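You operate a simulated robot arm through the tools that you are given. There is no shell and no other tool.

You run a simulated robot arm. Do the job below in one go: nothing can be reset, and whatever is moved stays where it is left.

JOB
Tape the short purple core all round, then wind 0.6 metres of film on to it.
Fine: tighten the star knob first; teal arm in, turn the hand wheel, teal arm out; black arm in, turn it again; leave the black arm in.

Only the result counts: the job must be done as asked and must still hold three seconds after the hand-in. Knocking over, shifting, dropping, spilling or breaking anything else fails it.

ROBOT AND FRAMES
A 6-joint arm with a fingered hand, fixed in place. Base frame: the origin is on the floor under the middle of its stand, x ahead of it, y to its left, z up. Lengths are in mm, angles in rad, forces in N, time in s.
With the tool pointing down near the work surface it reaches from about 280 to 600 mm from the base axis. Its first joint turns from -2.897 to 2.897 rad. Payload 3.2 kg.
The TCP is the grasp point between the finger pads, 22 mm short of the fingertips. In the tool frame z runs along the fingers and y along their closing line. The gripper opens to 112 mm; its body begins 60 mm behind the TCP. The gripper is a hand of 3 fingers: y runs from the thumb to the fingers, the wrist lies at [0, 0, -218] in the tool frame, and closing takes about 1.5 s.
Orientation is told as [roll, pitch, yaw] about the base's x, y, z axes, in that order, counted from this pose: with the fingers straight down and closing along the base's y, the tool's x points along the base's -x, its y along +y and its z along -z.

CONTROLS
- The arm moves only by the tool apply_moves. Its argument "targets" is a list of rows, each an object of numbers (a shift or turn left out is 0, a gripper value left out holds the last): "dx", "dy", "dz": the shift along the base's x, y, z in units of 150 mm (1.0 is 150 mm); "wx", "wy", "wz": the turn, a rotation vector about the base's x, y, z in units of 60 degrees (1.0 is 60 degrees); "hand": the gripper command, from -1 (fully open) to 1 (shut), values between in proportion. In form: [{"dx": .., "dy": .., "dz": .., "wx": .., "wy": .., "wz": .., "hand": ..}, ...]. A call has 1 to 20 rows; each row is the pose to reach, as a shift and turn from the pose commanded when the call began. A call with a number of a shift or a turn outside -1 to 1 is refused whole. Each row takes 0.2 s and may step no farther than 50 mm and 0.15 rad from the row before; otherwise, or with a gripper value out of range, the whole call is refused. A pose out of reach is approached as far as the arm can. The call stops where the force on the tool passes 40 N (or 10 N more than at its start, if that is more) or the arm is blocked; 0.2 s more then pass. The fingers move at their own pace (about 108 mm/s each) and stop on an object; they squeeze with about 30 N. The grip force told is the motor's: it shows also when the fingers shut on nothing. Time passes only in rows, and 0.2 s behind the last, so rows that repeat a pose let the fingers close. The reply holds the time, the measured pose of the TCP, the force on the tool along the base axes, the opening and the grip force, in the units named above and with some noise, with the torque about the TCP (base axes, N m) and any sound that the robot's microphone picked up.
- Cameras (640 x 400 px; columns grow to the right, rows downward): "scene" is fixed at [398.6, 500.7, 1545.2]; the picture's right is [-0.99, 0.16, 0.00], its down [0.08, 0.48, -0.88] and it looks along [-0.14, -0.86, -0.48] (base axes); focal length 373 px, centre (320, 200). "wrist" rides on the gripper at [66, 3, -80] in the tool frame; the picture's right is [-0.05, 1.00, 0.00], its down [-0.77, -0.04, -0.64] and it looks along [-0.64, -0.03, 0.77] (tool axes); focal length 275 px, centre (320, 200). There is no depth. A picture from a camera that has moved, and an enlarged one, comes with that camera's place and axes in the base frame and with its lens.
- snapshot(camera): a new picture of that camera. No time passes.
- lift_body(by): slides the trunk up (or, below 0, down) by that many mm; the arm rides with it, the base frame stays. It gives what a move gives, with no picture.
- hand_shape(shape): the hand has 3 fingers and takes this shape, open, in about a second: jaw (thumb against the fingers, like two jaws); tri (thumb and two fingers); tip (a fingertip pinch); poke (one finger out to press); point (the index stretched); flat (the hand flat); cup (the hand cupped); fist (a fist). The gripper value then closes the fingers along that shape, each until it touches; the sizes above hold for jaw. It gives what a move gives, with no picture.
- close_up(camera, box): a new picture of the part [left, top, right, bottom] of that camera's present view, enlarged. No time passes.
- sign_off(): hands the job in; it is judged then, once.

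Places have to be worked out from the pictures, the camera data and where the tool is seen. Open the gripper and draw the arm clear of the work before you hand the job in, unless the task says otherwise.

The tools are called after "Emit:" by a JSON object that holds its "op" and its "data". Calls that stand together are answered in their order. apply_moves: Moves the arm, as the interface text tells. Its arguments: {"type":"object","properties":{"targets":{"type":"array","items":{"type":"object","properties":{"dx":{"type":"number"},"dy":{"type":"number"},"dz":{"type":"number"},"wx":{"type":"number"},"wy":{"type":"number"},"wz":{"type":"number"},"hand":{"type":"number"}}}}},"required":["targets"]} The other tools are called the same way: lift_body (by) moves the trunk up or down; hand_shape (shape) gives the hand a shape; snapshot (camera) takes a picture; close_up (camera, box) takes an enlarged picture of a part of a camera's view; sign_off () hands the job in.

At the start:

```text
clock: 0.0
tcp_pos: [164.3, -226.7, 1254.3]
ee_rot: [-0.001, 0.0, 0.0]
wrist_force: [0.0, 0.1, 0.5]
ft_torque: [0.03, 0.0, -0.04]
width: 111.8
gripper_force: 0.1
shape: jaw
trunk travel left (down, up): [-525.0, 65.0]
```

scene: 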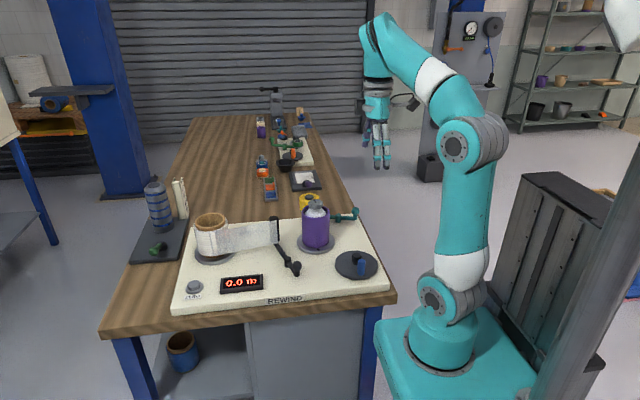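
wrist: 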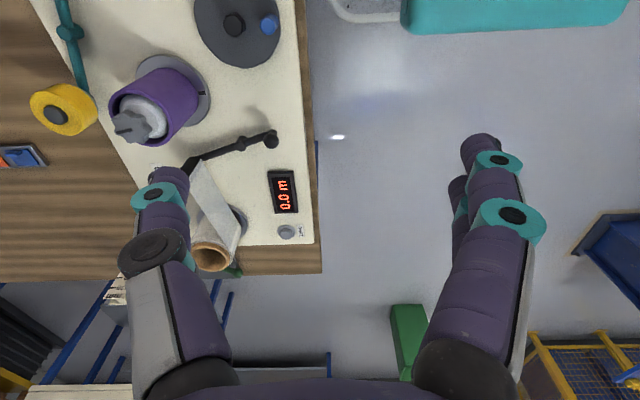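

I start by looking closely at the rewinder panel from both cameras to identify the star knob, arms, hand wheel, core and readout.

Emit:
{"op": "close_up", "data": {"camera": "scene", "box": [160, 180, 400, 330]}}

Emit:
{"op": "close_up", "data": {"camera": "scene", "box": [230, 90, 350, 200]}}

Emit:
{"op": "close_up", "data": {"camera": "wrist", "box": [0, 0, 330, 280]}}

```text
2.67 times, centred on (280, 255) of scene
camera zoom: at [398.6, 500.7, 1545.2], right [-0.99, 0.16, 0.0], down [0.08, 0.48, -0.88], along [-0.14, -0.86, -0.48], focal length 994 px, centre (427, 53)
```

zoom: 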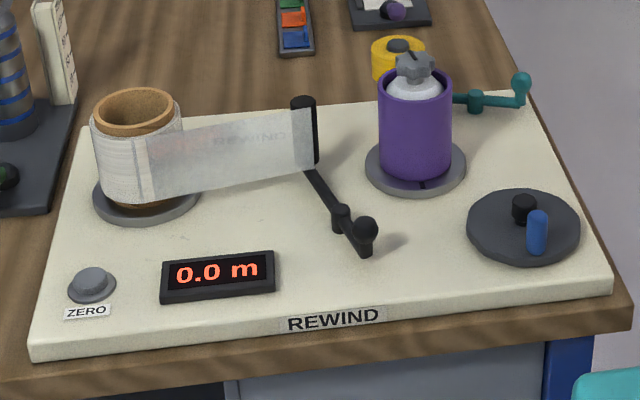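

```text
3.64 times, centred on (290, 145) of scene
camera zoom: at [398.6, 500.7, 1545.2], right [-0.99, 0.16, 0.0], down [0.08, 0.48, -0.88], along [-0.14, -0.86, -0.48], focal length 1356 px, centre (429, 400)
```

zoom: 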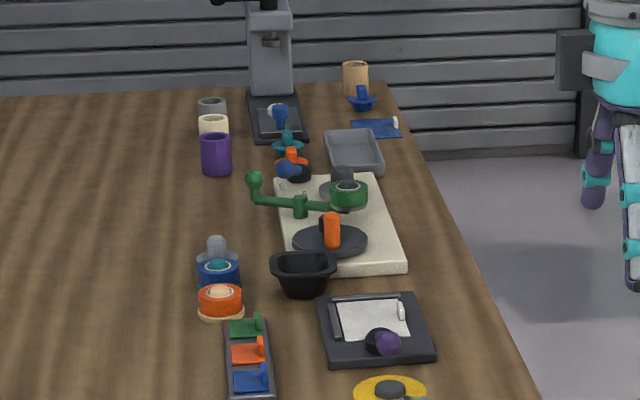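

```text
1.43 times, centred on (165, 140) of wrist
camera zoom: at [97.9, -223.5, 1334.8], right [0.05, 1.0, 0.0], down [0.77, -0.04, 0.64], along [0.64, -0.03, -0.77], focal length 393 px, centre (541, 286)
```

zoom: 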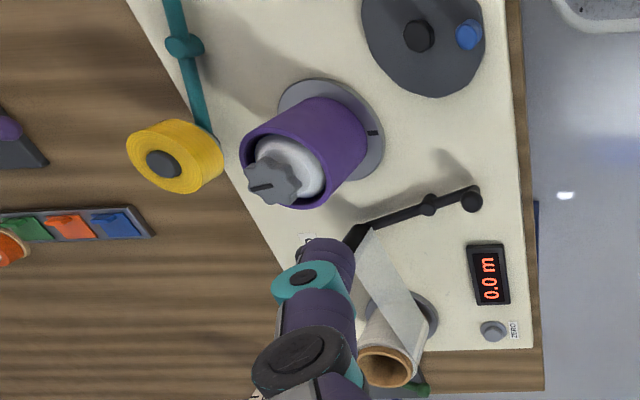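

The rewinder board sits around z≈830 at x≈100–500, y≈-300 to -620; the star knob seems to be near (248,-479,988). I'll turn the hand to face -y and move closer at the same height so the wrist camera sees the machine better.

Emit:
{"op": "apply_moves", "data": {"targets": [{"dx": 0.05, "dy": 0.0, "wz": -0.125}, {"dx": 0.1, "dy": 0.0, "wz": -0.25}, {"dx": 0.15, "dy": 0.0, "wz": -0.375}, {"dx": 0.2, "dy": 0.0, "wz": -0.5}, {"dx": 0.25, "dy": 0.0, "wz": -0.625}, {"dx": 0.3, "dy": 0.0, "wz": -0.75}, {"dx": 0.35, "dy": 0.0, "wz": -0.875}, {"dx": 0.4, "dy": 0.0, "wz": -1.0}]}}

Emit:
{"op": "apply_moves", "data": {"targets": [{"wz": -0.125}, {"wz": -0.25}, {"wz": -0.375}, {"wz": -0.5}]}}

Emit:
{"op": "snapshot", "data": {"camera": "wrist"}}

Emit:
{"op": "snapshot", "data": {"camera": "scene"}}

```text
clock: 1.8
tcp_pos: [102.3, -284.5, 1266.1]
ee_rot: [0.007, -0.004, -1.017]
wrist_force: [-0.3, -0.1, 0.5]
ft_torque: [-0.02, 0.03, -0.01]
width: 111.7
gripper_force: 0.0
shape: jaw
out of reach, approached as far as the arm can: row 4, 5, 6, 7, 8
trunk travel left (down, up): [-525.0, 65.0]
```

```text
clock: 2.8
tcp_pos: [-46.1, -262.9, 1267.2]
ee_rot: [0.001, 0.001, -1.547]
wrist_force: [-0.1, -0.6, 0.2]
ft_torque: [0.02, -0.02, 0.02]
width: 112.0
gripper_force: 0.0
shape: jaw
out of reach, approached as far as the arm can: row 1, 2, 3, 4
trunk travel left (down, up): [-525.0, 65.0]
```

```text
taken
camera wrist: at [-44.3, -197.3, 1346.7], right [1.0, -0.02, 0.0], down [-0.02, -0.77, 0.64], along [-0.01, -0.64, -0.77], focal length 275 px, centre (320, 200)
```

wrist: 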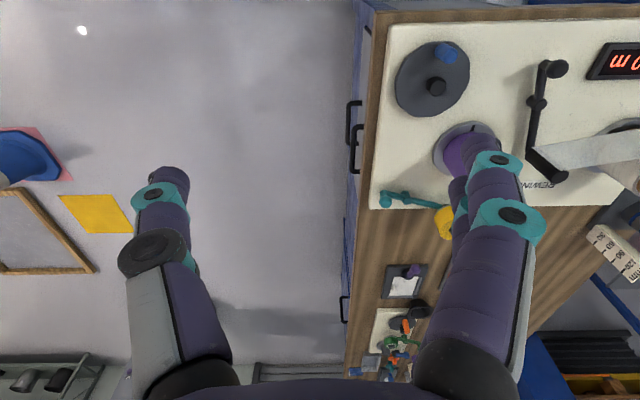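

```text
taken
```

scene: 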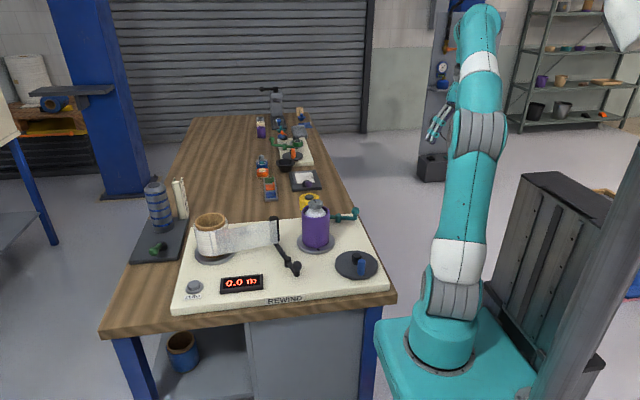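

The arm is stretched too high there and drifted from the target. I'll lower the tool by about 100 mm to regain reach and see where the commanded pose is.

Emit:
{"op": "apply_moves", "data": {"targets": [{"dz": -0.2}, {"dz": -0.4}, {"dz": -0.6}, {"dz": -0.7}, {"dz": -0.7}]}}

```text
clock: 4.0
tcp_pos: [-69.2, -280.3, 1257.4]
ee_rot: [0.001, 0.001, -1.57]
wrist_force: [-0.4, -0.6, 0.8]
ft_torque: [0.01, -0.01, -0.02]
width: 112.1
gripper_force: 0.0
shape: jaw
out of reach, approached as far as the arm can: row 1, 2, 3, 4, 5
trunk travel left (down, up): [-525.0, 65.0]
```

Still reported out of reach; I'll probe by commanding outward motion (toward the machine, +x/-y) and slightly down to see how the commanded pose responds.

Emit:
{"op": "apply_moves", "data": {"targets": [{"dx": 0.1, "dy": -0.15, "dz": -0.1}, {"dx": 0.2, "dy": -0.3, "dz": -0.2}, {"dx": 0.3, "dy": -0.45, "dz": -0.3}, {"dx": 0.4, "dy": -0.6, "dz": -0.4}]}}

Emit:
{"op": "snapshot", "data": {"camera": "scene"}}

```text
clock: 5.0
tcp_pos: [-84.6, -339.7, 1231.1]
ee_rot: [0.0, 0.0, -1.563]
wrist_force: [0.7, 1.1, 0.1]
ft_torque: [-0.02, 0.02, -0.01]
width: 111.8
gripper_force: 0.1
shape: jaw
out of reach, approached as far as the arm can: row 1, 2, 3, 4
trunk travel left (down, up): [-525.0, 65.0]
```

```text
taken
```

scene: 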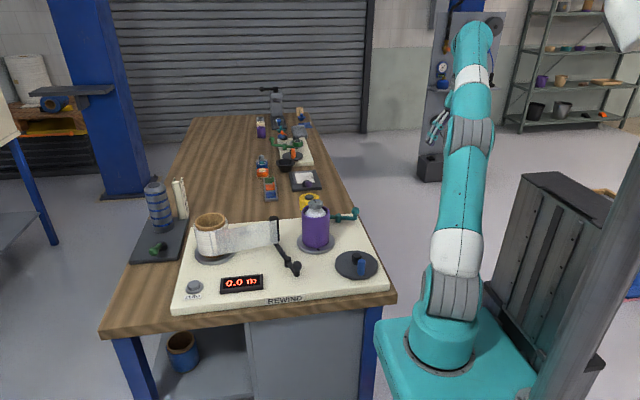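

The azimuth drifted while yaw held, which suggests a wrist-roll limit near this yaw. I'll turn yaw back by 60° (still well above everything) to see where the commanded position really is.

Emit:
{"op": "apply_moves", "data": {"targets": [{"wz": 0.125}, {"wz": 0.25}, {"wz": 0.375}, {"wz": 0.5}, {"wz": 0.625}, {"wz": 0.75}, {"wz": 0.875}, {"wz": 1.0}]}}

Emit:
{"op": "snapshot", "data": {"camera": "wrist"}}

```text
clock: 6.8
tcp_pos: [-85.2, -337.9, 1230.8]
ee_rot: [0.0, -0.001, -0.52]
wrist_force: [0.1, 0.3, 0.2]
ft_torque: [0.0, 0.02, 0.01]
width: 111.9
gripper_force: 0.0
shape: jaw
trunk travel left (down, up): [-525.0, 65.0]
```

```text
taken
camera wrist: at [-140.7, -302.8, 1311.2], right [0.54, 0.84, 0.0], down [0.65, -0.41, 0.64], along [0.54, -0.34, -0.77], focal length 275 px, centre (320, 200)
```

wrist: 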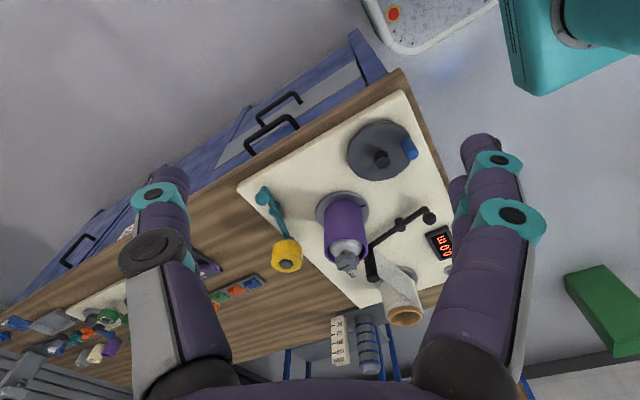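

Good: the command resets to the pose reached. This view shows the whole machine from another side, so I take a close-up for triangulation.

Emit:
{"op": "close_up", "data": {"camera": "wrist", "box": [230, 90, 470, 340]}}

```text
1.60 times, centred on (350, 215) of wrist
camera zoom: at [-140.7, -302.8, 1311.2], right [0.54, 0.84, 0.0], down [0.65, -0.41, 0.64], along [0.54, -0.34, -0.77], focal length 440 px, centre (272, 176)
```

zoom: 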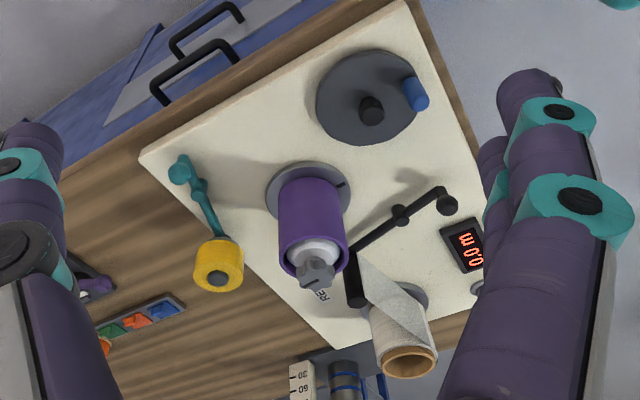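

I'll now move over the machine at safe height (z≈1150), keeping yaw at -30°.

Emit:
{"op": "apply_moves", "data": {"targets": [{"dx": 0.25, "dy": -0.05, "dz": -0.1}, {"dx": 0.5, "dy": -0.1, "dz": -0.2}, {"dx": 0.75, "dy": -0.15, "dz": -0.3}, {"dx": 1.0, "dy": -0.2, "dz": -0.4}]}}

Emit:
{"op": "apply_moves", "data": {"targets": [{"dx": 0.25}, {"dx": 0.5}, {"dx": 0.75}]}}

Emit:
{"op": "snapshot", "data": {"camera": "wrist"}}

Emit:
{"op": "snapshot", "data": {"camera": "scene"}}

```text
clock: 7.8
tcp_pos: [65.3, -368.9, 1169.6]
ee_rot: [0.002, 0.001, -0.522]
wrist_force: [0.2, -0.6, -0.4]
ft_torque: [0.02, 0.0, -0.01]
width: 111.9
gripper_force: 0.0
shape: jaw
trunk travel left (down, up): [-525.0, 65.0]
```

```text
clock: 8.6
tcp_pos: [181.0, -382.3, 1188.7]
ee_rot: [0.004, 0.001, -0.522]
wrist_force: [0.1, -0.6, 0.0]
ft_torque: [-0.02, -0.02, 0.0]
width: 112.1
gripper_force: 0.0
shape: jaw
out of reach, approached as far as the arm can: row 1, 2, 3
trunk travel left (down, up): [-525.0, 65.0]
```

```text
taken
camera wrist: at [124.1, -347.5, 1269.8], right [0.54, 0.84, 0.0], down [0.65, -0.42, 0.63], along [0.54, -0.34, -0.77], focal length 275 px, centre (320, 200)
```

wrist: 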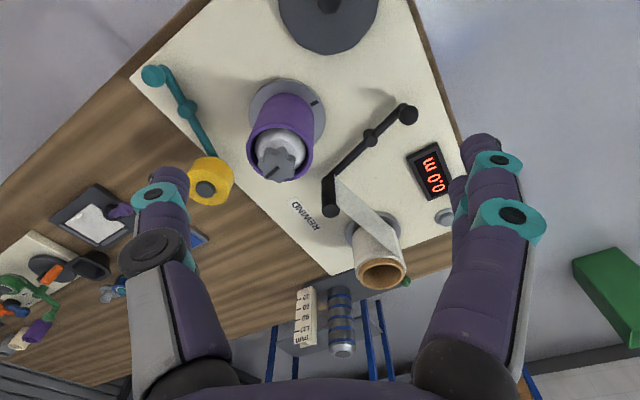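

```text
taken
```

scene: 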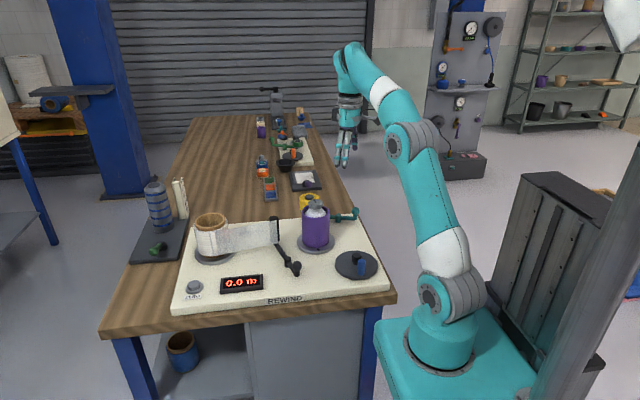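

The arm's reach limits here; the view is good though. I take enlarged pictures for precise triangulation.

Emit:
{"op": "close_up", "data": {"camera": "wrist", "box": [120, 0, 300, 220]}}

Emit:
{"op": "close_up", "data": {"camera": "wrist", "box": [270, 60, 470, 290]}}

Emit:
{"op": "close_up", "data": {"camera": "scene", "box": [280, 180, 400, 290]}}

Emit:
{"op": "close_up", "data": {"camera": "scene", "box": [170, 190, 310, 310]}}

```text
1.82 times, centred on (210, 110) of wrist
camera zoom: at [124.1, -347.5, 1269.8], right [0.54, 0.84, 0.0], down [0.65, -0.42, 0.63], along [0.54, -0.34, -0.77], focal length 500 px, centre (520, 364)
```

zoom: 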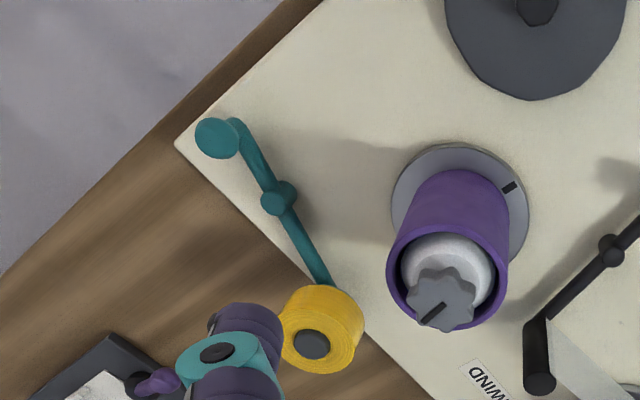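

```text
1.74 times, centred on (370, 175) of wrist
camera zoom: at [124.1, -347.5, 1269.8], right [0.54, 0.84, 0.0], down [0.65, -0.42, 0.63], along [0.54, -0.34, -0.77], focal length 479 px, centre (233, 244)
```

zoom: 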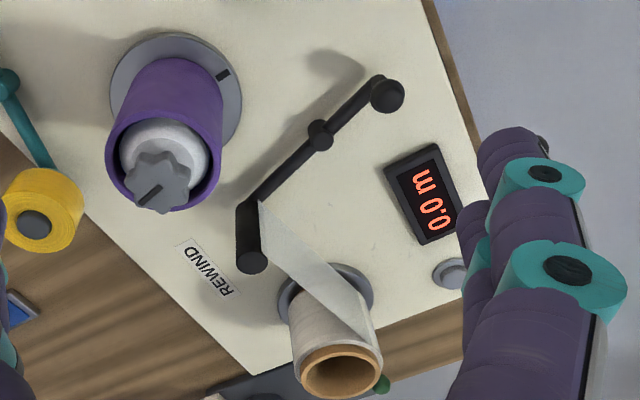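

```text
3.64 times, centred on (340, 235) of scene
camera zoom: at [398.6, 500.7, 1545.2], right [-0.99, 0.16, 0.0], down [0.08, 0.48, -0.88], along [-0.14, -0.86, -0.48], focal length 1356 px, centre (247, 73)
```

zoom: 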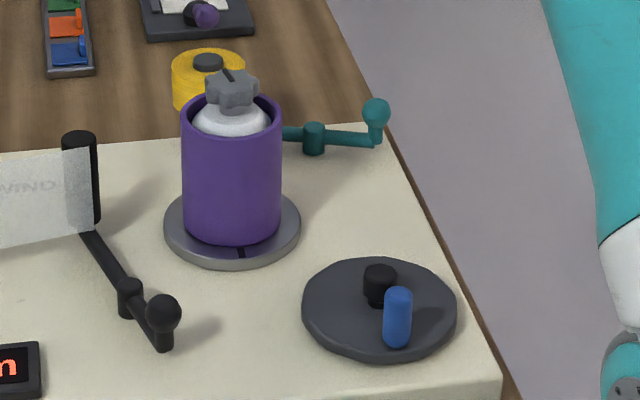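

```text
3.33 times, centred on (240, 250) of scene
camera zoom: at [398.6, 500.7, 1545.2], right [-0.99, 0.16, 0.0], down [0.08, 0.48, -0.88], along [-0.14, -0.86, -0.48], focal length 1243 px, centre (587, 33)
```

zoom: 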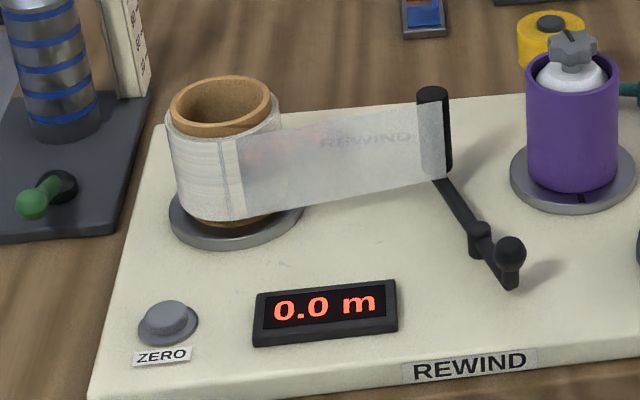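

Triangulation gives: spindle axis ≈(248,-488), flange top ≈834, core rim ≈955, star knob ≈45 mm wide with top ≈993; hand wheel hub ≈(146,-350); teal arm pivot ≈(151,-604). Reach at height is tight, so I raise the trunk 60 mm first.

Emit:
{"op": "lift_body", "data": {"by": 60}}

```text
clock: 9.6
tcp_pos: [177.8, -382.0, 1249.1]
ee_rot: [0.003, 0.001, -0.521]
wrist_force: [-0.2, 0.2, 0.2]
ft_torque: [0.01, 0.02, 0.01]
width: 112.1
gripper_force: 0.0
shape: jaw
trunk travel left (down, up): [-585.0, 5.0]
```

I now approach above the star knob (TCP ≈(248,-488,1070)), turning yaw toward +0.3 so there is room to turn clockwise.

Emit:
{"op": "apply_moves", "data": {"targets": [{"dz": -0.2, "wz": 0.1}, {"dz": -0.4, "wz": 0.2}, {"dz": -0.6, "wz": 0.3}, {"dz": -0.8, "wz": 0.4}, {"dz": -1.0, "wz": 0.5}]}}

Emit:
{"op": "apply_moves", "data": {"targets": [{"dx": 0.1, "dy": -0.15, "dz": -0.05, "wz": 0.06}, {"dx": 0.2, "dy": -0.3, "dz": -0.1, "wz": 0.12}, {"dx": 0.3, "dy": -0.45, "dz": -0.14, "wz": 0.18}, {"dx": 0.4, "dy": -0.6, "dz": -0.18, "wz": 0.24}, {"dx": 0.467, "dy": -0.707, "dz": -0.2, "wz": 0.285}]}}

Emit:
{"op": "snapshot", "data": {"camera": "wrist"}}

Emit:
{"op": "snapshot", "data": {"camera": "scene"}}

```text
clock: 10.8
tcp_pos: [179.5, -385.3, 1099.5]
ee_rot: [0.001, 0.002, 0.004]
wrist_force: [-0.3, -0.3, 0.4]
ft_torque: [0.0, -0.02, 0.02]
width: 111.5
gripper_force: 0.3
shape: jaw
out of reach, approached as far as the arm can: row 1, 2, 3, 4
trunk travel left (down, up): [-585.0, 5.0]
```

```text
clock: 12.0
tcp_pos: [248.2, -488.8, 1069.6]
ee_rot: [0.004, 0.004, 0.3]
wrist_force: [-0.2, 0.5, 0.2]
ft_torque: [0.0, 0.0, -0.02]
width: 111.7
gripper_force: 0.0
shape: jaw
trunk travel left (down, up): [-585.0, 5.0]
```

```text
taken
camera wrist: at [184.9, -505.7, 1149.2], right [-0.25, 0.97, 0.0], down [0.75, 0.19, 0.63], along [0.61, 0.16, -0.77], focal length 275 px, centre (320, 200)
```

wrist: 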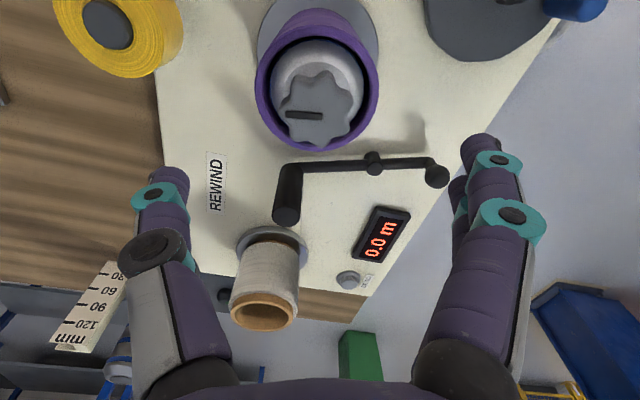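

```text
taken
```

scene: 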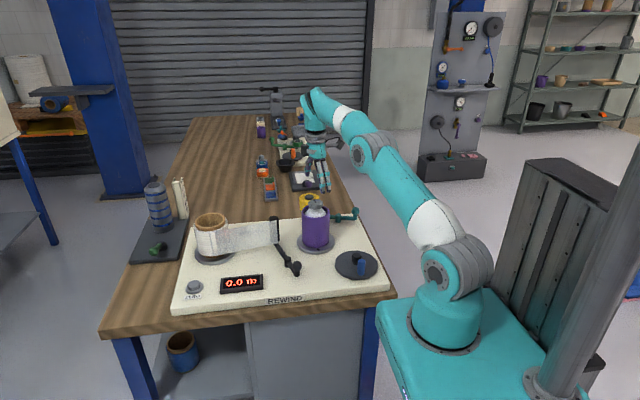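

The TCP is above the star knob; its centre checks out at ≈(247,-490). I descend straight to z≈985 with the hand open, then check.

Emit:
{"op": "apply_moves", "data": {"targets": [{"dz": -0.15, "hand": -1}, {"dz": -0.3, "hand": -1}, {"dz": -0.42, "hand": -1}, {"dz": -0.5, "hand": -1}, {"dz": -0.56, "hand": -1}]}}

Emit:
{"op": "snapshot", "data": {"camera": "wrist"}}

Emit:
{"op": "close_up", "data": {"camera": "scene", "box": [250, 130, 410, 270]}}

```text
clock: 13.2
tcp_pos: [248.3, -489.0, 984.6]
ee_rot: [0.005, 0.002, 0.3]
wrist_force: [-0.6, 0.6, -0.7]
ft_torque: [0.0, -0.01, -0.01]
width: 111.7
gripper_force: 0.0
shape: jaw
trunk travel left (down, up): [-585.0, 5.0]
```

```text
taken
camera wrist: at [185.6, -505.1, 1066.0], right [-0.25, 0.97, 0.0], down [0.75, 0.19, 0.63], along [0.61, 0.16, -0.77], focal length 275 px, centre (320, 200)
```

wrist: 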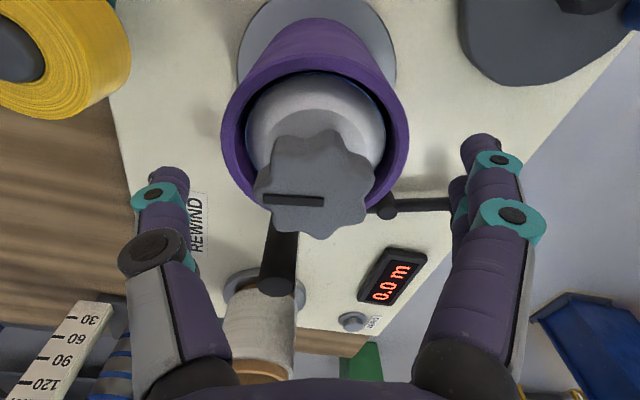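

```text
2.86 times, centred on (330, 200) of scene
camera zoom: at [398.6, 500.7, 1545.2], right [-0.99, 0.16, 0.0], down [0.08, 0.48, -0.88], along [-0.14, -0.86, -0.48], focal length 1065 px, centre (291, 200)
```

zoom: 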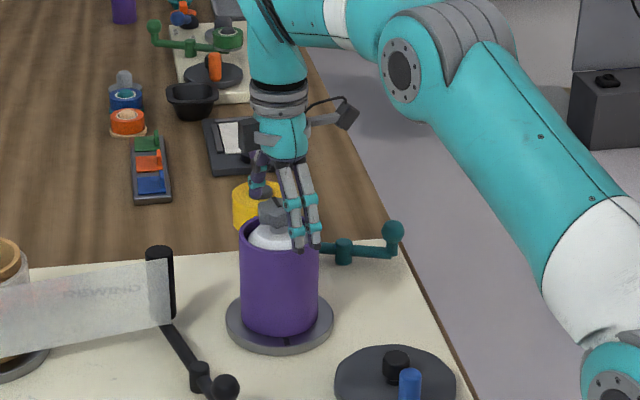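

Fingers straddle the knob with clear room. I close the hand on the star knob.

Emit:
{"op": "apply_moves", "data": {"targets": [{"hand": 1}, {"hand": 1}, {"hand": 1}, {"hand": 1}, {"hand": 1}, {"hand": 1}, {"hand": 1}, {"hand": 1}]}}

Emit:
{"op": "snapshot", "data": {"camera": "wrist"}}

```text
clock: 15.0
tcp_pos: [250.1, -488.4, 985.3]
ee_rot: [0.004, 0.003, 0.301]
wrist_force: [-0.6, 0.7, -3.4]
ft_torque: [-0.02, 0.02, -0.01]
width: 36.6
gripper_force: 30.2
shape: jaw
trunk travel left (down, up): [-585.0, 5.0]
```

```text
taken
camera wrist: at [185.5, -505.2, 1066.3], right [-0.25, 0.97, 0.0], down [0.75, 0.19, 0.63], along [0.61, 0.16, -0.77], focal length 275 px, centre (320, 200)
```

wrist: 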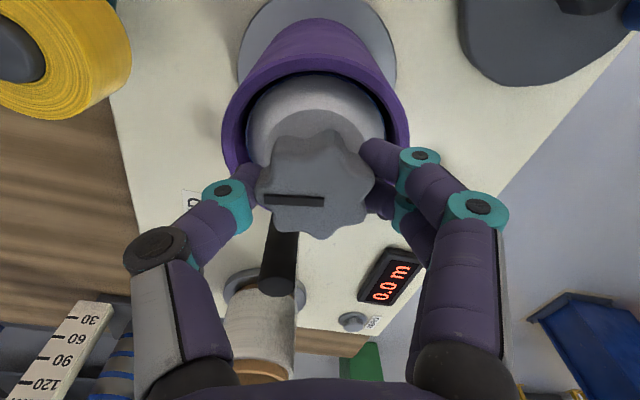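

Grip is firm at 36.6 mm. I turn clockwise (tightening) in small steps, watching torque about z.

Emit:
{"op": "apply_moves", "data": {"targets": [{"wz": -0.08, "hand": 1}, {"wz": -0.16, "hand": 1}, {"wz": -0.24, "hand": 1}, {"wz": -0.32, "hand": 1}, {"wz": -0.4, "hand": 1}, {"wz": -0.48, "hand": 1}]}}

Emit:
{"op": "snapshot", "data": {"camera": "wrist"}}

Emit:
{"op": "close_up", "data": {"camera": "scene", "box": [170, 180, 400, 330]}}

```text
clock: 16.1
tcp_pos: [248.9, -501.5, 989.5]
ee_rot: [0.027, 0.008, -0.076]
wrist_force: [-1.3, 26.8, -10.4]
ft_torque: [0.18, 0.06, 0.06]
width: 45.4
gripper_force: 29.9
shape: jaw
out of reach, approached as far as the arm can: row 4, 5
trunk travel left (down, up): [-585.0, 5.0]
stopped in row 5: the force on the tool passed its limit at 44 N (the readings are from after the stop); the commanded pose is now the measured one
```

```text
taken
camera wrist: at [184.0, -496.1, 1069.2], right [0.12, 0.99, 0.03], down [0.77, -0.11, 0.63], along [0.63, -0.06, -0.78], focal length 275 px, centre (320, 200)
```

wrist: 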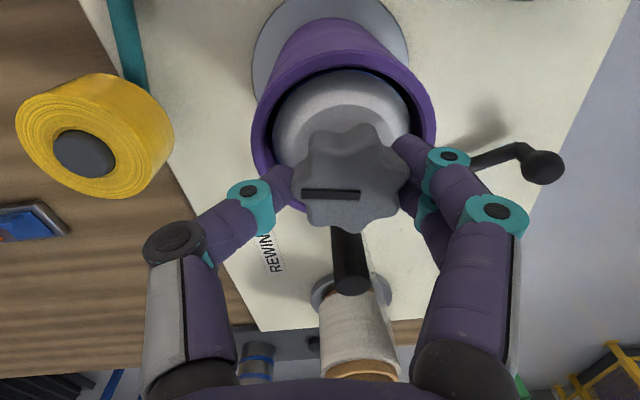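

```text
2.67 times, centred on (285, 255) of scene
camera zoom: at [398.6, 500.7, 1545.2], right [-0.99, 0.16, 0.0], down [0.08, 0.48, -0.88], along [-0.14, -0.86, -0.48], focal length 994 px, centre (413, 53)
```

zoom: 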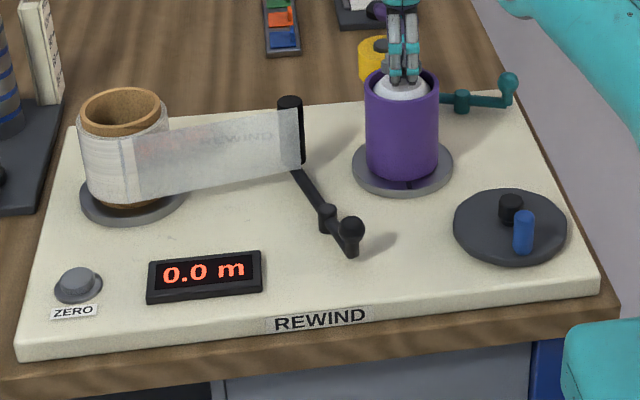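

The knob turned with the hand (~21°) freely, with low torque; the arm hit a kinematic limit at yaw ≈-0.05, which dragged the TCP. I release, re-centre, and go back to larger yaw for another stroke.

Emit:
{"op": "apply_moves", "data": {"targets": [{"hand": -1}, {"hand": -1}, {"hand": -1}, {"hand": -1}, {"hand": -1}]}}

Emit:
{"op": "apply_moves", "data": {"targets": [{"dy": 0.04, "wx": -0.013, "wz": 0.1}, {"dy": 0.08, "dz": -0.02, "wx": -0.026, "wz": 0.2}, {"dy": 0.085, "dz": -0.03, "wx": -0.026, "wz": 0.3}, {"dy": 0.085, "dz": -0.03, "wx": -0.026, "wz": 0.4}, {"dy": 0.085, "dz": -0.03, "wx": -0.026, "wz": 0.5}, {"dy": 0.085, "dz": -0.03, "wx": -0.026, "wz": 0.6}, {"dy": 0.085, "dz": -0.03, "wx": -0.026, "wz": 0.7}, {"dy": 0.085, "dz": -0.03, "wx": -0.026, "wz": 0.8}, {"dy": 0.085, "dz": -0.03, "wx": -0.026, "wz": 0.9}, {"dy": 0.085, "dz": -0.03, "wx": -0.026, "wz": 1.0}]}}

Emit:
{"op": "snapshot", "data": {"camera": "wrist"}}

```text
clock: 17.3
tcp_pos: [247.7, -506.5, 987.8]
ee_rot: [0.017, 0.006, -0.075]
wrist_force: [0.6, -0.2, 0.1]
ft_torque: [0.0, 0.0, 0.01]
width: 112.1
gripper_force: 0.1
shape: jaw
trunk travel left (down, up): [-585.0, 5.0]
```

```text
clock: 19.5
tcp_pos: [249.7, -493.6, 983.7]
ee_rot: [-0.004, 0.017, 0.974]
wrist_force: [-0.7, 0.0, -0.4]
ft_torque: [0.0, 0.0, 0.0]
width: 111.9
gripper_force: 0.0
shape: jaw
trunk travel left (down, up): [-585.0, 5.0]
```

```text
taken
camera wrist: at [210.2, -545.0, 1065.5], right [-0.8, 0.6, 0.0], down [0.47, 0.63, 0.62], along [0.38, 0.5, -0.78], focal length 275 px, centre (320, 200)
```

wrist: 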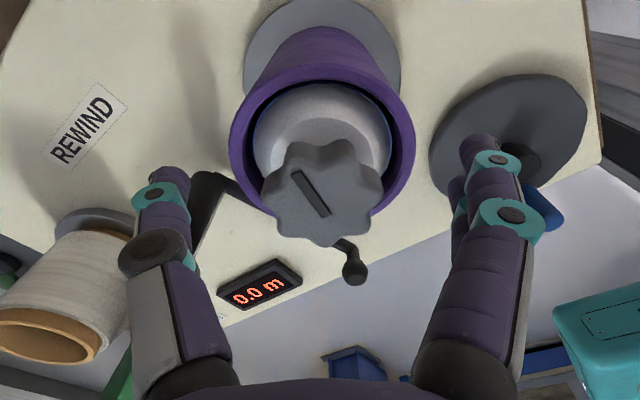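

Yaw +0.97 is fine and the knob is centred. I test whether I can go further counter-clockwise with the open hand for a longer stroke.

Emit:
{"op": "apply_moves", "data": {"targets": [{"dy": 0.02, "wz": 0.1}, {"dy": 0.02, "wz": 0.2}, {"dy": 0.02, "wz": 0.3}, {"dy": 0.02, "wz": 0.4}, {"dy": 0.02, "wz": 0.5}, {"dy": 0.02, "wz": 0.6}, {"dy": 0.02, "wz": 0.7}, {"dy": 0.02, "wz": 0.8}, {"dy": 0.02, "wz": 0.9}, {"dy": 0.02, "wz": 1.0}]}}

Emit:
{"op": "snapshot", "data": {"camera": "wrist"}}

```text
clock: 21.7
tcp_pos: [248.7, -490.2, 985.3]
ee_rot: [-0.003, 0.017, 2.019]
wrist_force: [0.2, -0.4, -0.7]
ft_torque: [-0.01, 0.0, 0.0]
width: 112.0
gripper_force: 0.1
shape: jaw
trunk travel left (down, up): [-585.0, 5.0]
```

```text
taken
camera wrist: at [273.4, -550.3, 1065.6], right [-0.92, -0.39, 0.0], down [-0.31, 0.72, 0.62], along [-0.24, 0.57, -0.78], focal length 275 px, centre (320, 200)
```

wrist: 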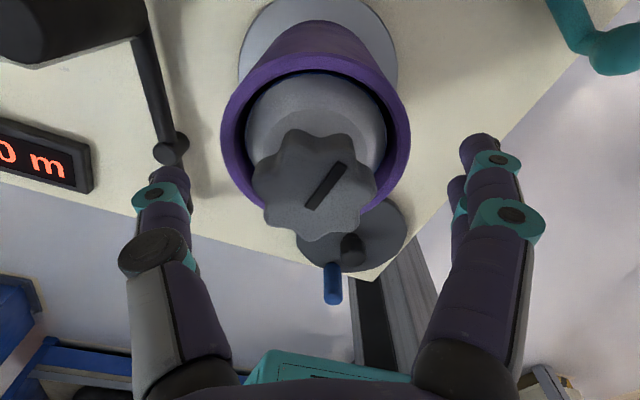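

No limit up to yaw 2.02, giving ~2 rad stroke. I close on the knob again here.

Emit:
{"op": "apply_moves", "data": {"targets": [{"hand": 1}, {"hand": 1}, {"hand": 1}, {"hand": 1}, {"hand": 1}, {"hand": 1}, {"hand": 1}, {"hand": 1}]}}

Emit:
{"op": "apply_moves", "data": {"targets": [{"wz": -0.1, "hand": 1}, {"wz": -0.2, "hand": 1}, {"wz": -0.3, "hand": 1}, {"wz": -0.4, "hand": 1}, {"wz": -0.5, "hand": 1}]}}

Emit:
{"op": "snapshot", "data": {"camera": "wrist"}}

```text
clock: 23.5
tcp_pos: [248.5, -490.7, 985.0]
ee_rot: [-0.004, 0.017, 2.018]
wrist_force: [-1.1, 0.8, -3.2]
ft_torque: [0.02, -0.05, 0.0]
width: 36.9
gripper_force: 29.8
shape: jaw
trunk travel left (down, up): [-585.0, 5.0]
```

```text
clock: 24.7
tcp_pos: [248.7, -488.2, 983.7]
ee_rot: [-0.002, 0.017, 1.495]
wrist_force: [-1.3, 10.4, -8.1]
ft_torque: [0.16, 0.06, 0.0]
width: 36.4
gripper_force: 30.1
shape: jaw
trunk travel left (down, up): [-585.0, 5.0]
```

```text
taken
camera wrist: at [240.3, -554.4, 1065.7], right [-0.99, 0.12, 0.0], down [0.09, 0.78, 0.62], along [0.08, 0.62, -0.78], focal length 275 px, centre (320, 200)
```

wrist: 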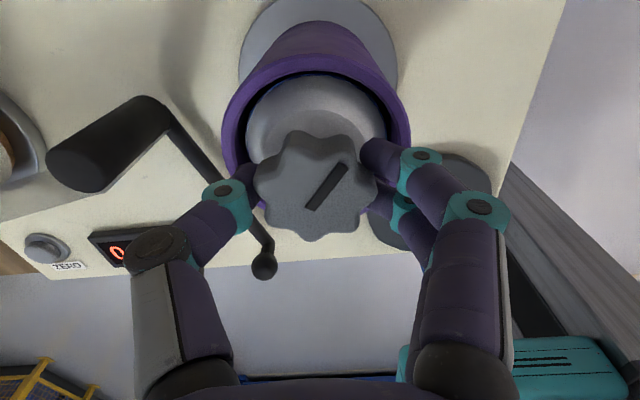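

The knob follows the hand (mark fixed in the hand view) with little torque. I continue clockwise.

Emit:
{"op": "apply_moves", "data": {"targets": [{"wz": -0.1, "hand": 1}, {"wz": -0.2, "hand": 1}, {"wz": -0.3, "hand": 1}, {"wz": -0.4, "hand": 1}, {"wz": -0.5, "hand": 1}, {"wz": -0.6, "hand": 1}]}}

Emit:
{"op": "snapshot", "data": {"camera": "wrist"}}

```text
clock: 26.1
tcp_pos: [249.5, -489.3, 984.5]
ee_rot: [-0.003, 0.017, 0.864]
wrist_force: [5.6, 15.5, -7.2]
ft_torque: [0.25, -0.06, 0.06]
width: 36.0
gripper_force: 30.1
shape: jaw
trunk travel left (down, up): [-585.0, 5.0]
```

```text
taken
camera wrist: at [204.9, -536.5, 1065.9], right [-0.73, 0.68, 0.0], down [0.53, 0.57, 0.62], along [0.43, 0.45, -0.78], focal length 275 px, centre (320, 200)
```

wrist: 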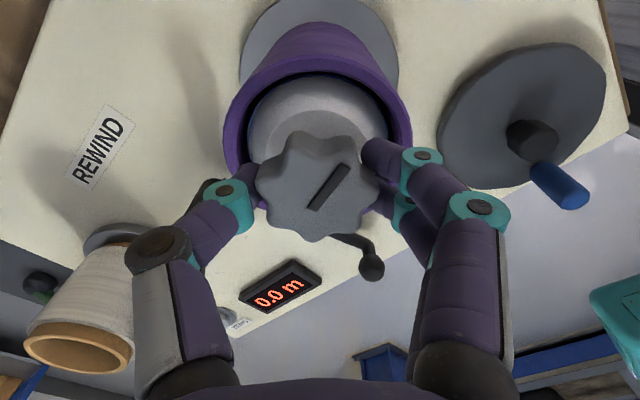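

Still turning freely with the hand; I continue clockwise to about yaw 0.1, easing the TCP slightly +y to relieve side force.

Emit:
{"op": "apply_moves", "data": {"targets": [{"dy": 0.005, "wz": -0.1, "hand": 1}, {"dy": 0.01, "wz": -0.2, "hand": 1}, {"dy": 0.01, "wz": -0.3, "hand": 1}, {"dy": 0.01, "wz": -0.4, "hand": 1}, {"dy": 0.01, "wz": -0.5, "hand": 1}, {"dy": 0.01, "wz": -0.6, "hand": 1}, {"dy": 0.01, "wz": -0.7, "hand": 1}]}}

Emit:
{"op": "snapshot", "data": {"camera": "wrist"}}

```text
clock: 27.7
tcp_pos: [249.0, -488.3, 983.6]
ee_rot: [-0.004, 0.019, 0.13]
wrist_force: [14.7, 3.2, -4.5]
ft_torque: [0.08, -0.24, 0.06]
width: 36.1
gripper_force: 29.7
shape: jaw
trunk travel left (down, up): [-585.0, 5.0]
```

```text
taken
camera wrist: at [185.7, -493.9, 1065.8], right [-0.08, 1.0, 0.0], down [0.78, 0.07, 0.62], along [0.62, 0.05, -0.78], focal length 275 px, centre (320, 200)
```

wrist: 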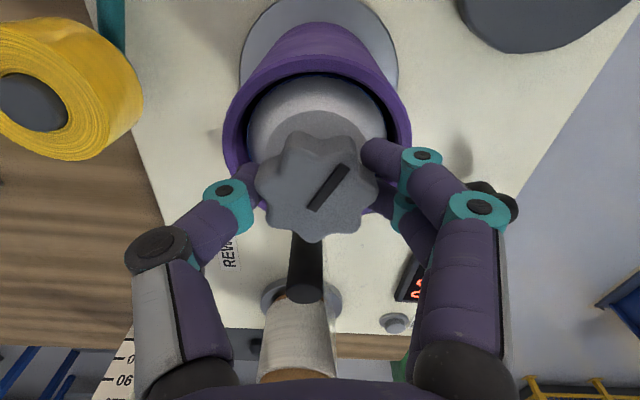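

About 130° turned in total, still free and no sound. I release, swing back, and take another stroke.

Emit:
{"op": "apply_moves", "data": {"targets": [{"hand": -1}, {"hand": -1}, {"hand": -1}, {"hand": -1}, {"hand": -1}]}}

Emit:
{"op": "apply_moves", "data": {"targets": [{"wz": 0.1}, {"wz": 0.2}, {"wz": 0.3}, {"wz": 0.4}, {"wz": 0.5}, {"wz": 0.6}, {"wz": 0.7}, {"wz": 0.8}, {"wz": 0.9}, {"wz": 1.0}]}}

Emit:
{"op": "apply_moves", "data": {"targets": [{"wz": 0.1}, {"wz": 0.2}, {"wz": 0.3}, {"wz": 0.4}, {"wz": 0.5}, {"wz": 0.6}, {"wz": 0.7}, {"wz": 0.8}, {"wz": 0.9}, {"wz": 1.0}]}}

Emit:
{"op": "snapshot", "data": {"camera": "wrist"}}

```text
clock: 28.9
tcp_pos: [247.5, -489.1, 984.7]
ee_rot: [-0.003, 0.019, 0.132]
wrist_force: [-0.2, -0.3, -0.4]
ft_torque: [0.0, 0.0, 0.0]
width: 112.1
gripper_force: 0.0
shape: jaw
trunk travel left (down, up): [-585.0, 5.0]
```

```text
clock: 31.1
tcp_pos: [247.6, -488.8, 985.0]
ee_rot: [-0.004, 0.018, 1.181]
wrist_force: [-0.1, 0.3, -0.4]
ft_torque: [-0.03, -0.02, -0.01]
width: 111.9
gripper_force: 0.0
shape: jaw
trunk travel left (down, up): [-585.0, 5.0]
```

```text
clock: 33.3
tcp_pos: [249.0, -488.2, 985.0]
ee_rot: [-0.004, 0.017, 2.23]
wrist_force: [-0.6, 0.5, 0.0]
ft_torque: [0.01, 0.0, -0.04]
width: 112.3
gripper_force: 0.1
shape: jaw
trunk travel left (down, up): [-585.0, 5.0]
```

```text
taken
camera wrist: at [286.2, -541.1, 1066.2], right [-0.82, -0.57, 0.0], down [-0.45, 0.64, 0.62], along [-0.35, 0.51, -0.78], focal length 275 px, centre (320, 200)
```

wrist: 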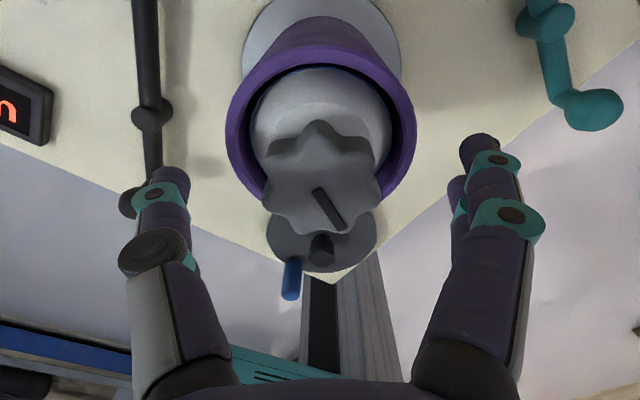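

I grip again at yaw 2.23 and turn clockwise another stroke.

Emit:
{"op": "apply_moves", "data": {"targets": [{"hand": 1}, {"hand": 1}, {"hand": 1}, {"hand": 1}, {"hand": 1}, {"hand": 1}, {"hand": 1}, {"hand": 1}]}}

Emit:
{"op": "apply_moves", "data": {"targets": [{"wz": -0.1, "hand": 1}, {"wz": -0.2, "hand": 1}, {"wz": -0.3, "hand": 1}, {"wz": -0.4, "hand": 1}, {"wz": -0.5, "hand": 1}, {"wz": -0.6, "hand": 1}, {"wz": -0.7, "hand": 1}, {"wz": -0.8, "hand": 1}]}}

Emit:
{"op": "snapshot", "data": {"camera": "wrist"}}

```text
clock: 35.1
tcp_pos: [248.4, -486.9, 985.0]
ee_rot: [-0.004, 0.017, 2.228]
wrist_force: [-2.9, 2.2, -3.9]
ft_torque: [0.05, 0.0, 0.02]
width: 36.7
gripper_force: 30.3
shape: jaw
trunk travel left (down, up): [-585.0, 5.0]
```

```text
clock: 36.9
tcp_pos: [249.4, -487.2, 985.8]
ee_rot: [-0.004, 0.019, 1.386]
wrist_force: [10.9, 13.8, 0.7]
ft_torque: [0.19, -0.16, 0.12]
width: 36.8
gripper_force: 29.9
shape: jaw
trunk travel left (down, up): [-585.0, 5.0]
```

```text
taken
camera wrist: at [234.9, -550.5, 1066.3], right [-0.97, 0.23, 0.0], down [0.18, 0.76, 0.62], along [0.14, 0.6, -0.78], focal length 275 px, centre (320, 200)
```

wrist: 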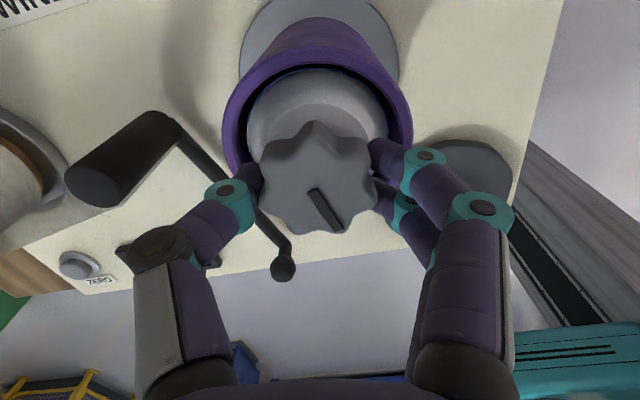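

Torque z rises slightly to 0.12. I keep turning clockwise.

Emit:
{"op": "apply_moves", "data": {"targets": [{"wz": -0.1, "hand": 1}, {"wz": -0.2, "hand": 1}, {"wz": -0.3, "hand": 1}, {"wz": -0.4, "hand": 1}, {"wz": -0.5, "hand": 1}, {"wz": -0.6, "hand": 1}, {"wz": -0.7, "hand": 1}, {"wz": -0.8, "hand": 1}]}}

Emit:
{"op": "apply_moves", "data": {"targets": [{"wz": -0.1, "hand": 1}, {"wz": -0.2, "hand": 1}, {"wz": -0.3, "hand": 1}, {"wz": -0.4, "hand": 1}]}}

Emit:
{"op": "snapshot", "data": {"camera": "wrist"}}

```text
clock: 38.7
tcp_pos: [251.1, -488.2, 983.3]
ee_rot: [-0.004, 0.018, 0.55]
wrist_force: [22.2, 7.4, 6.4]
ft_torque: [0.06, -0.36, 0.11]
width: 37.2
gripper_force: 30.6
shape: jaw
trunk travel left (down, up): [-585.0, 5.0]
```

```text
clock: 39.7
tcp_pos: [250.7, -488.3, 983.2]
ee_rot: [-0.004, 0.019, 0.131]
wrist_force: [27.3, 4.4, 8.4]
ft_torque: [-0.01, -0.38, 0.07]
width: 37.5
gripper_force: 30.4
shape: jaw
trunk travel left (down, up): [-585.0, 5.0]
```

```text
taken
camera wrist: at [187.5, -494.1, 1065.6], right [-0.08, 1.0, -0.01], down [0.78, 0.07, 0.62], along [0.62, 0.05, -0.78], focal length 275 px, centre (320, 200)
```

wrist: 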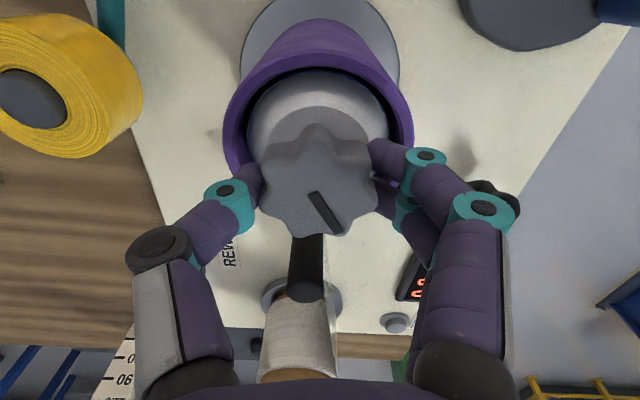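

About 250° turned so far. I release, and look at the hub/knob state before another stroke.

Emit:
{"op": "apply_moves", "data": {"targets": [{"hand": -1}, {"hand": -1}, {"hand": -1}, {"hand": -1}, {"hand": -1}]}}

Emit:
{"op": "close_up", "data": {"camera": "wrist", "box": [220, 0, 420, 250]}}

Emit:
{"op": "close_up", "data": {"camera": "scene", "box": [280, 180, 380, 260]}}

```text
clock: 40.9
tcp_pos: [247.7, -489.3, 983.0]
ee_rot: [-0.003, 0.017, 0.133]
wrist_force: [-0.1, -0.5, -0.7]
ft_torque: [-0.05, -0.03, 0.0]
width: 112.0
gripper_force: 0.0
shape: jaw
trunk travel left (down, up): [-585.0, 5.0]
```

```text
1.60 times, centred on (320, 125) of wrist
camera zoom: at [183.9, -495.4, 1065.3], right [-0.09, 1.0, 0.0], down [0.78, 0.07, 0.62], along [0.62, 0.05, -0.78], focal length 440 px, centre (320, 320)
```

zoom: 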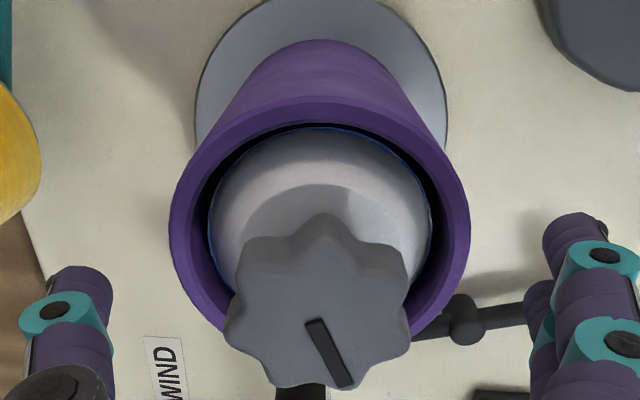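

```text
5.00 times, centred on (330, 220) of scene
camera zoom: at [398.6, 500.7, 1545.2], right [-0.99, 0.16, 0.0], down [0.08, 0.48, -0.88], along [-0.14, -0.86, -0.48], focal length 1864 px, centre (270, 100)
```

zoom: 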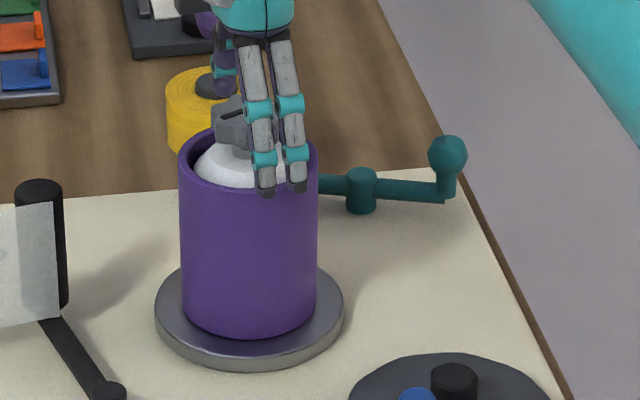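

The wheel's blue handle and the flange mark appear to have moved in this picture, suggesting the spindle turned with the knob at the end. I check the whole board.

Emit:
{"op": "close_up", "data": {"camera": "scene", "box": [160, 180, 400, 330]}}

Emit:
{"op": "snapshot", "data": {"camera": "wrist"}}

```text
2.67 times, centred on (280, 255) of scene
camera zoom: at [398.6, 500.7, 1545.2], right [-0.99, 0.16, 0.0], down [0.08, 0.48, -0.88], along [-0.14, -0.86, -0.48], focal length 994 px, centre (427, 53)
```

zoom: 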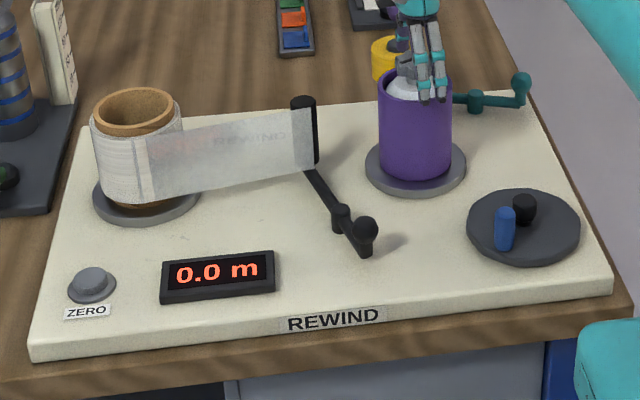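

```text
taken
camera wrist: at [183.9, -495.4, 1065.3], right [-0.09, 1.0, 0.0], down [0.78, 0.07, 0.62], along [0.62, 0.05, -0.78], focal length 275 px, centre (320, 200)
```

wrist: 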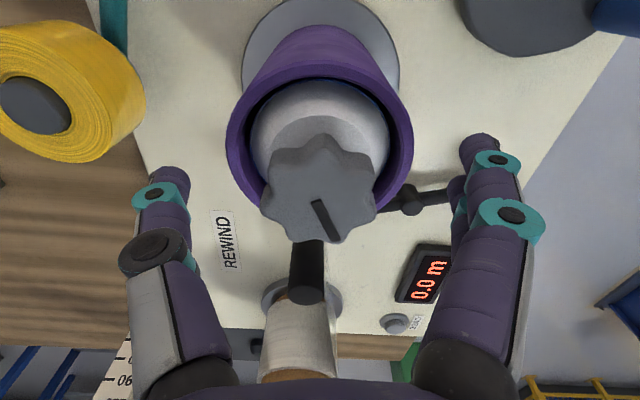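

The wheel turned ~45° clockwise during the last stroke (it was still before), so the knob has become tight enough to drag the spindle. I swing back with open hand to see the flange mark and take one more check stroke.

Emit:
{"op": "apply_moves", "data": {"targets": [{"wz": 0.1}, {"wz": 0.2}, {"wz": 0.3}, {"wz": 0.4}, {"wz": 0.5}, {"wz": 0.6}, {"wz": 0.7}, {"wz": 0.8}, {"wz": 0.9}, {"wz": 1.0}]}}

Emit:
{"op": "apply_moves", "data": {"targets": [{"wz": 0.1}, {"wz": 0.2}, {"wz": 0.3}, {"wz": 0.4}, {"wz": 0.5}, {"wz": 0.6}, {"wz": 0.7}, {"wz": 0.8}, {"wz": 0.9}, {"wz": 1.0}]}}

Emit:
{"op": "snapshot", "data": {"camera": "wrist"}}

```text
clock: 43.1
tcp_pos: [246.4, -487.6, 984.8]
ee_rot: [-0.004, 0.017, 1.181]
wrist_force: [-0.1, 0.9, 0.3]
ft_torque: [0.03, 0.02, 0.01]
width: 111.9
gripper_force: 0.0
shape: jaw
trunk travel left (down, up): [-585.0, 5.0]
```

```text
clock: 45.3
tcp_pos: [248.4, -489.7, 984.1]
ee_rot: [-0.003, 0.017, 2.228]
wrist_force: [0.3, -1.2, 0.3]
ft_torque: [0.01, 0.01, 0.01]
width: 111.9
gripper_force: 0.1
shape: jaw
trunk travel left (down, up): [-585.0, 5.0]
```

```text
taken
camera wrist: at [285.1, -543.0, 1066.2], right [-0.82, -0.57, 0.0], down [-0.45, 0.64, 0.62], along [-0.35, 0.51, -0.78], focal length 275 px, centre (320, 200)
```

wrist: 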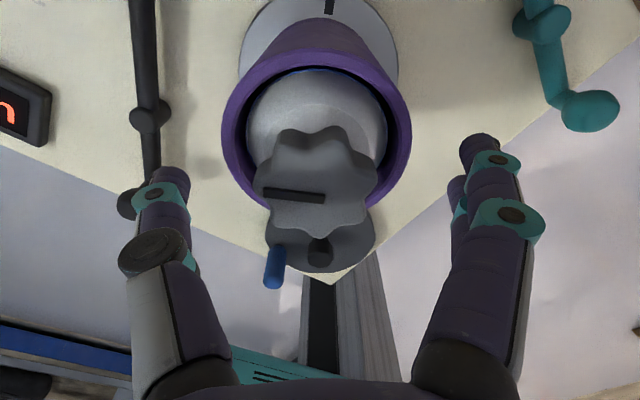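

The flange mark is now at ≈-66° (was ≈+82°), so the spindle followed the knob ~148° while the knob turned ~250°: knob advanced ~100° and then went rigid. I do a short check stroke to confirm the knob no longer moves relative to the flange.

Emit:
{"op": "apply_moves", "data": {"targets": [{"hand": 1}, {"hand": 1}, {"hand": 1}, {"hand": 1}, {"hand": 1}, {"hand": 1}, {"hand": 1}, {"hand": 1}]}}

Emit:
{"op": "snapshot", "data": {"camera": "wrist"}}

Emit:
{"op": "apply_moves", "data": {"targets": [{"wz": -0.1, "hand": 1}, {"wz": -0.2, "hand": 1}, {"wz": -0.3, "hand": 1}, {"wz": -0.4, "hand": 1}, {"wz": -0.5, "hand": 1}, {"wz": -0.6, "hand": 1}]}}

Emit:
{"op": "snapshot", "data": {"camera": "wrist"}}

```text
clock: 47.1
tcp_pos: [247.7, -489.9, 984.4]
ee_rot: [-0.003, 0.017, 2.227]
wrist_force: [-3.7, 3.8, -3.5]
ft_torque: [0.03, 0.07, 0.05]
width: 37.0
gripper_force: 29.8
shape: jaw
trunk travel left (down, up): [-585.0, 5.0]
```

```text
taken
camera wrist: at [284.6, -542.8, 1066.2], right [-0.82, -0.57, 0.0], down [-0.45, 0.64, 0.62], along [-0.35, 0.51, -0.78], focal length 275 px, centre (320, 200)
```

wrist: 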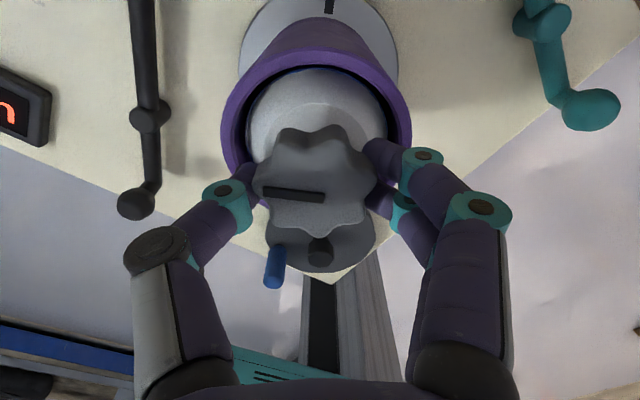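

```text
clock: 48.5
tcp_pos: [248.3, -487.4, 985.2]
ee_rot: [-0.005, 0.019, 1.599]
wrist_force: [-1.3, 6.3, -1.8]
ft_torque: [0.09, 0.03, 0.08]
width: 37.1
gripper_force: 29.7
shape: jaw
trunk travel left (down, up): [-585.0, 5.0]
```

```text
taken
camera wrist: at [247.1, -552.7, 1066.2], right [-1.0, 0.02, 0.0], down [0.01, 0.78, 0.62], along [0.02, 0.62, -0.78], focal length 275 px, centre (320, 200)
```

wrist: 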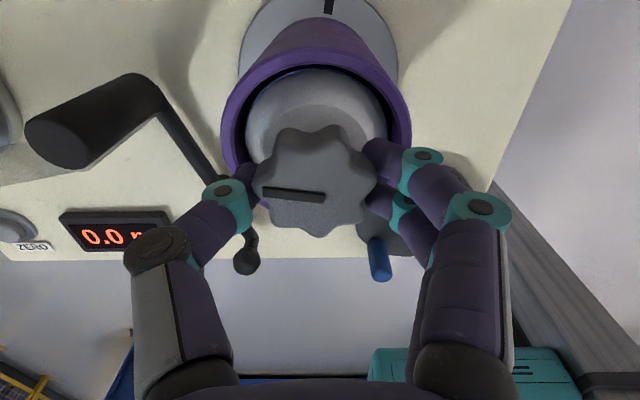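

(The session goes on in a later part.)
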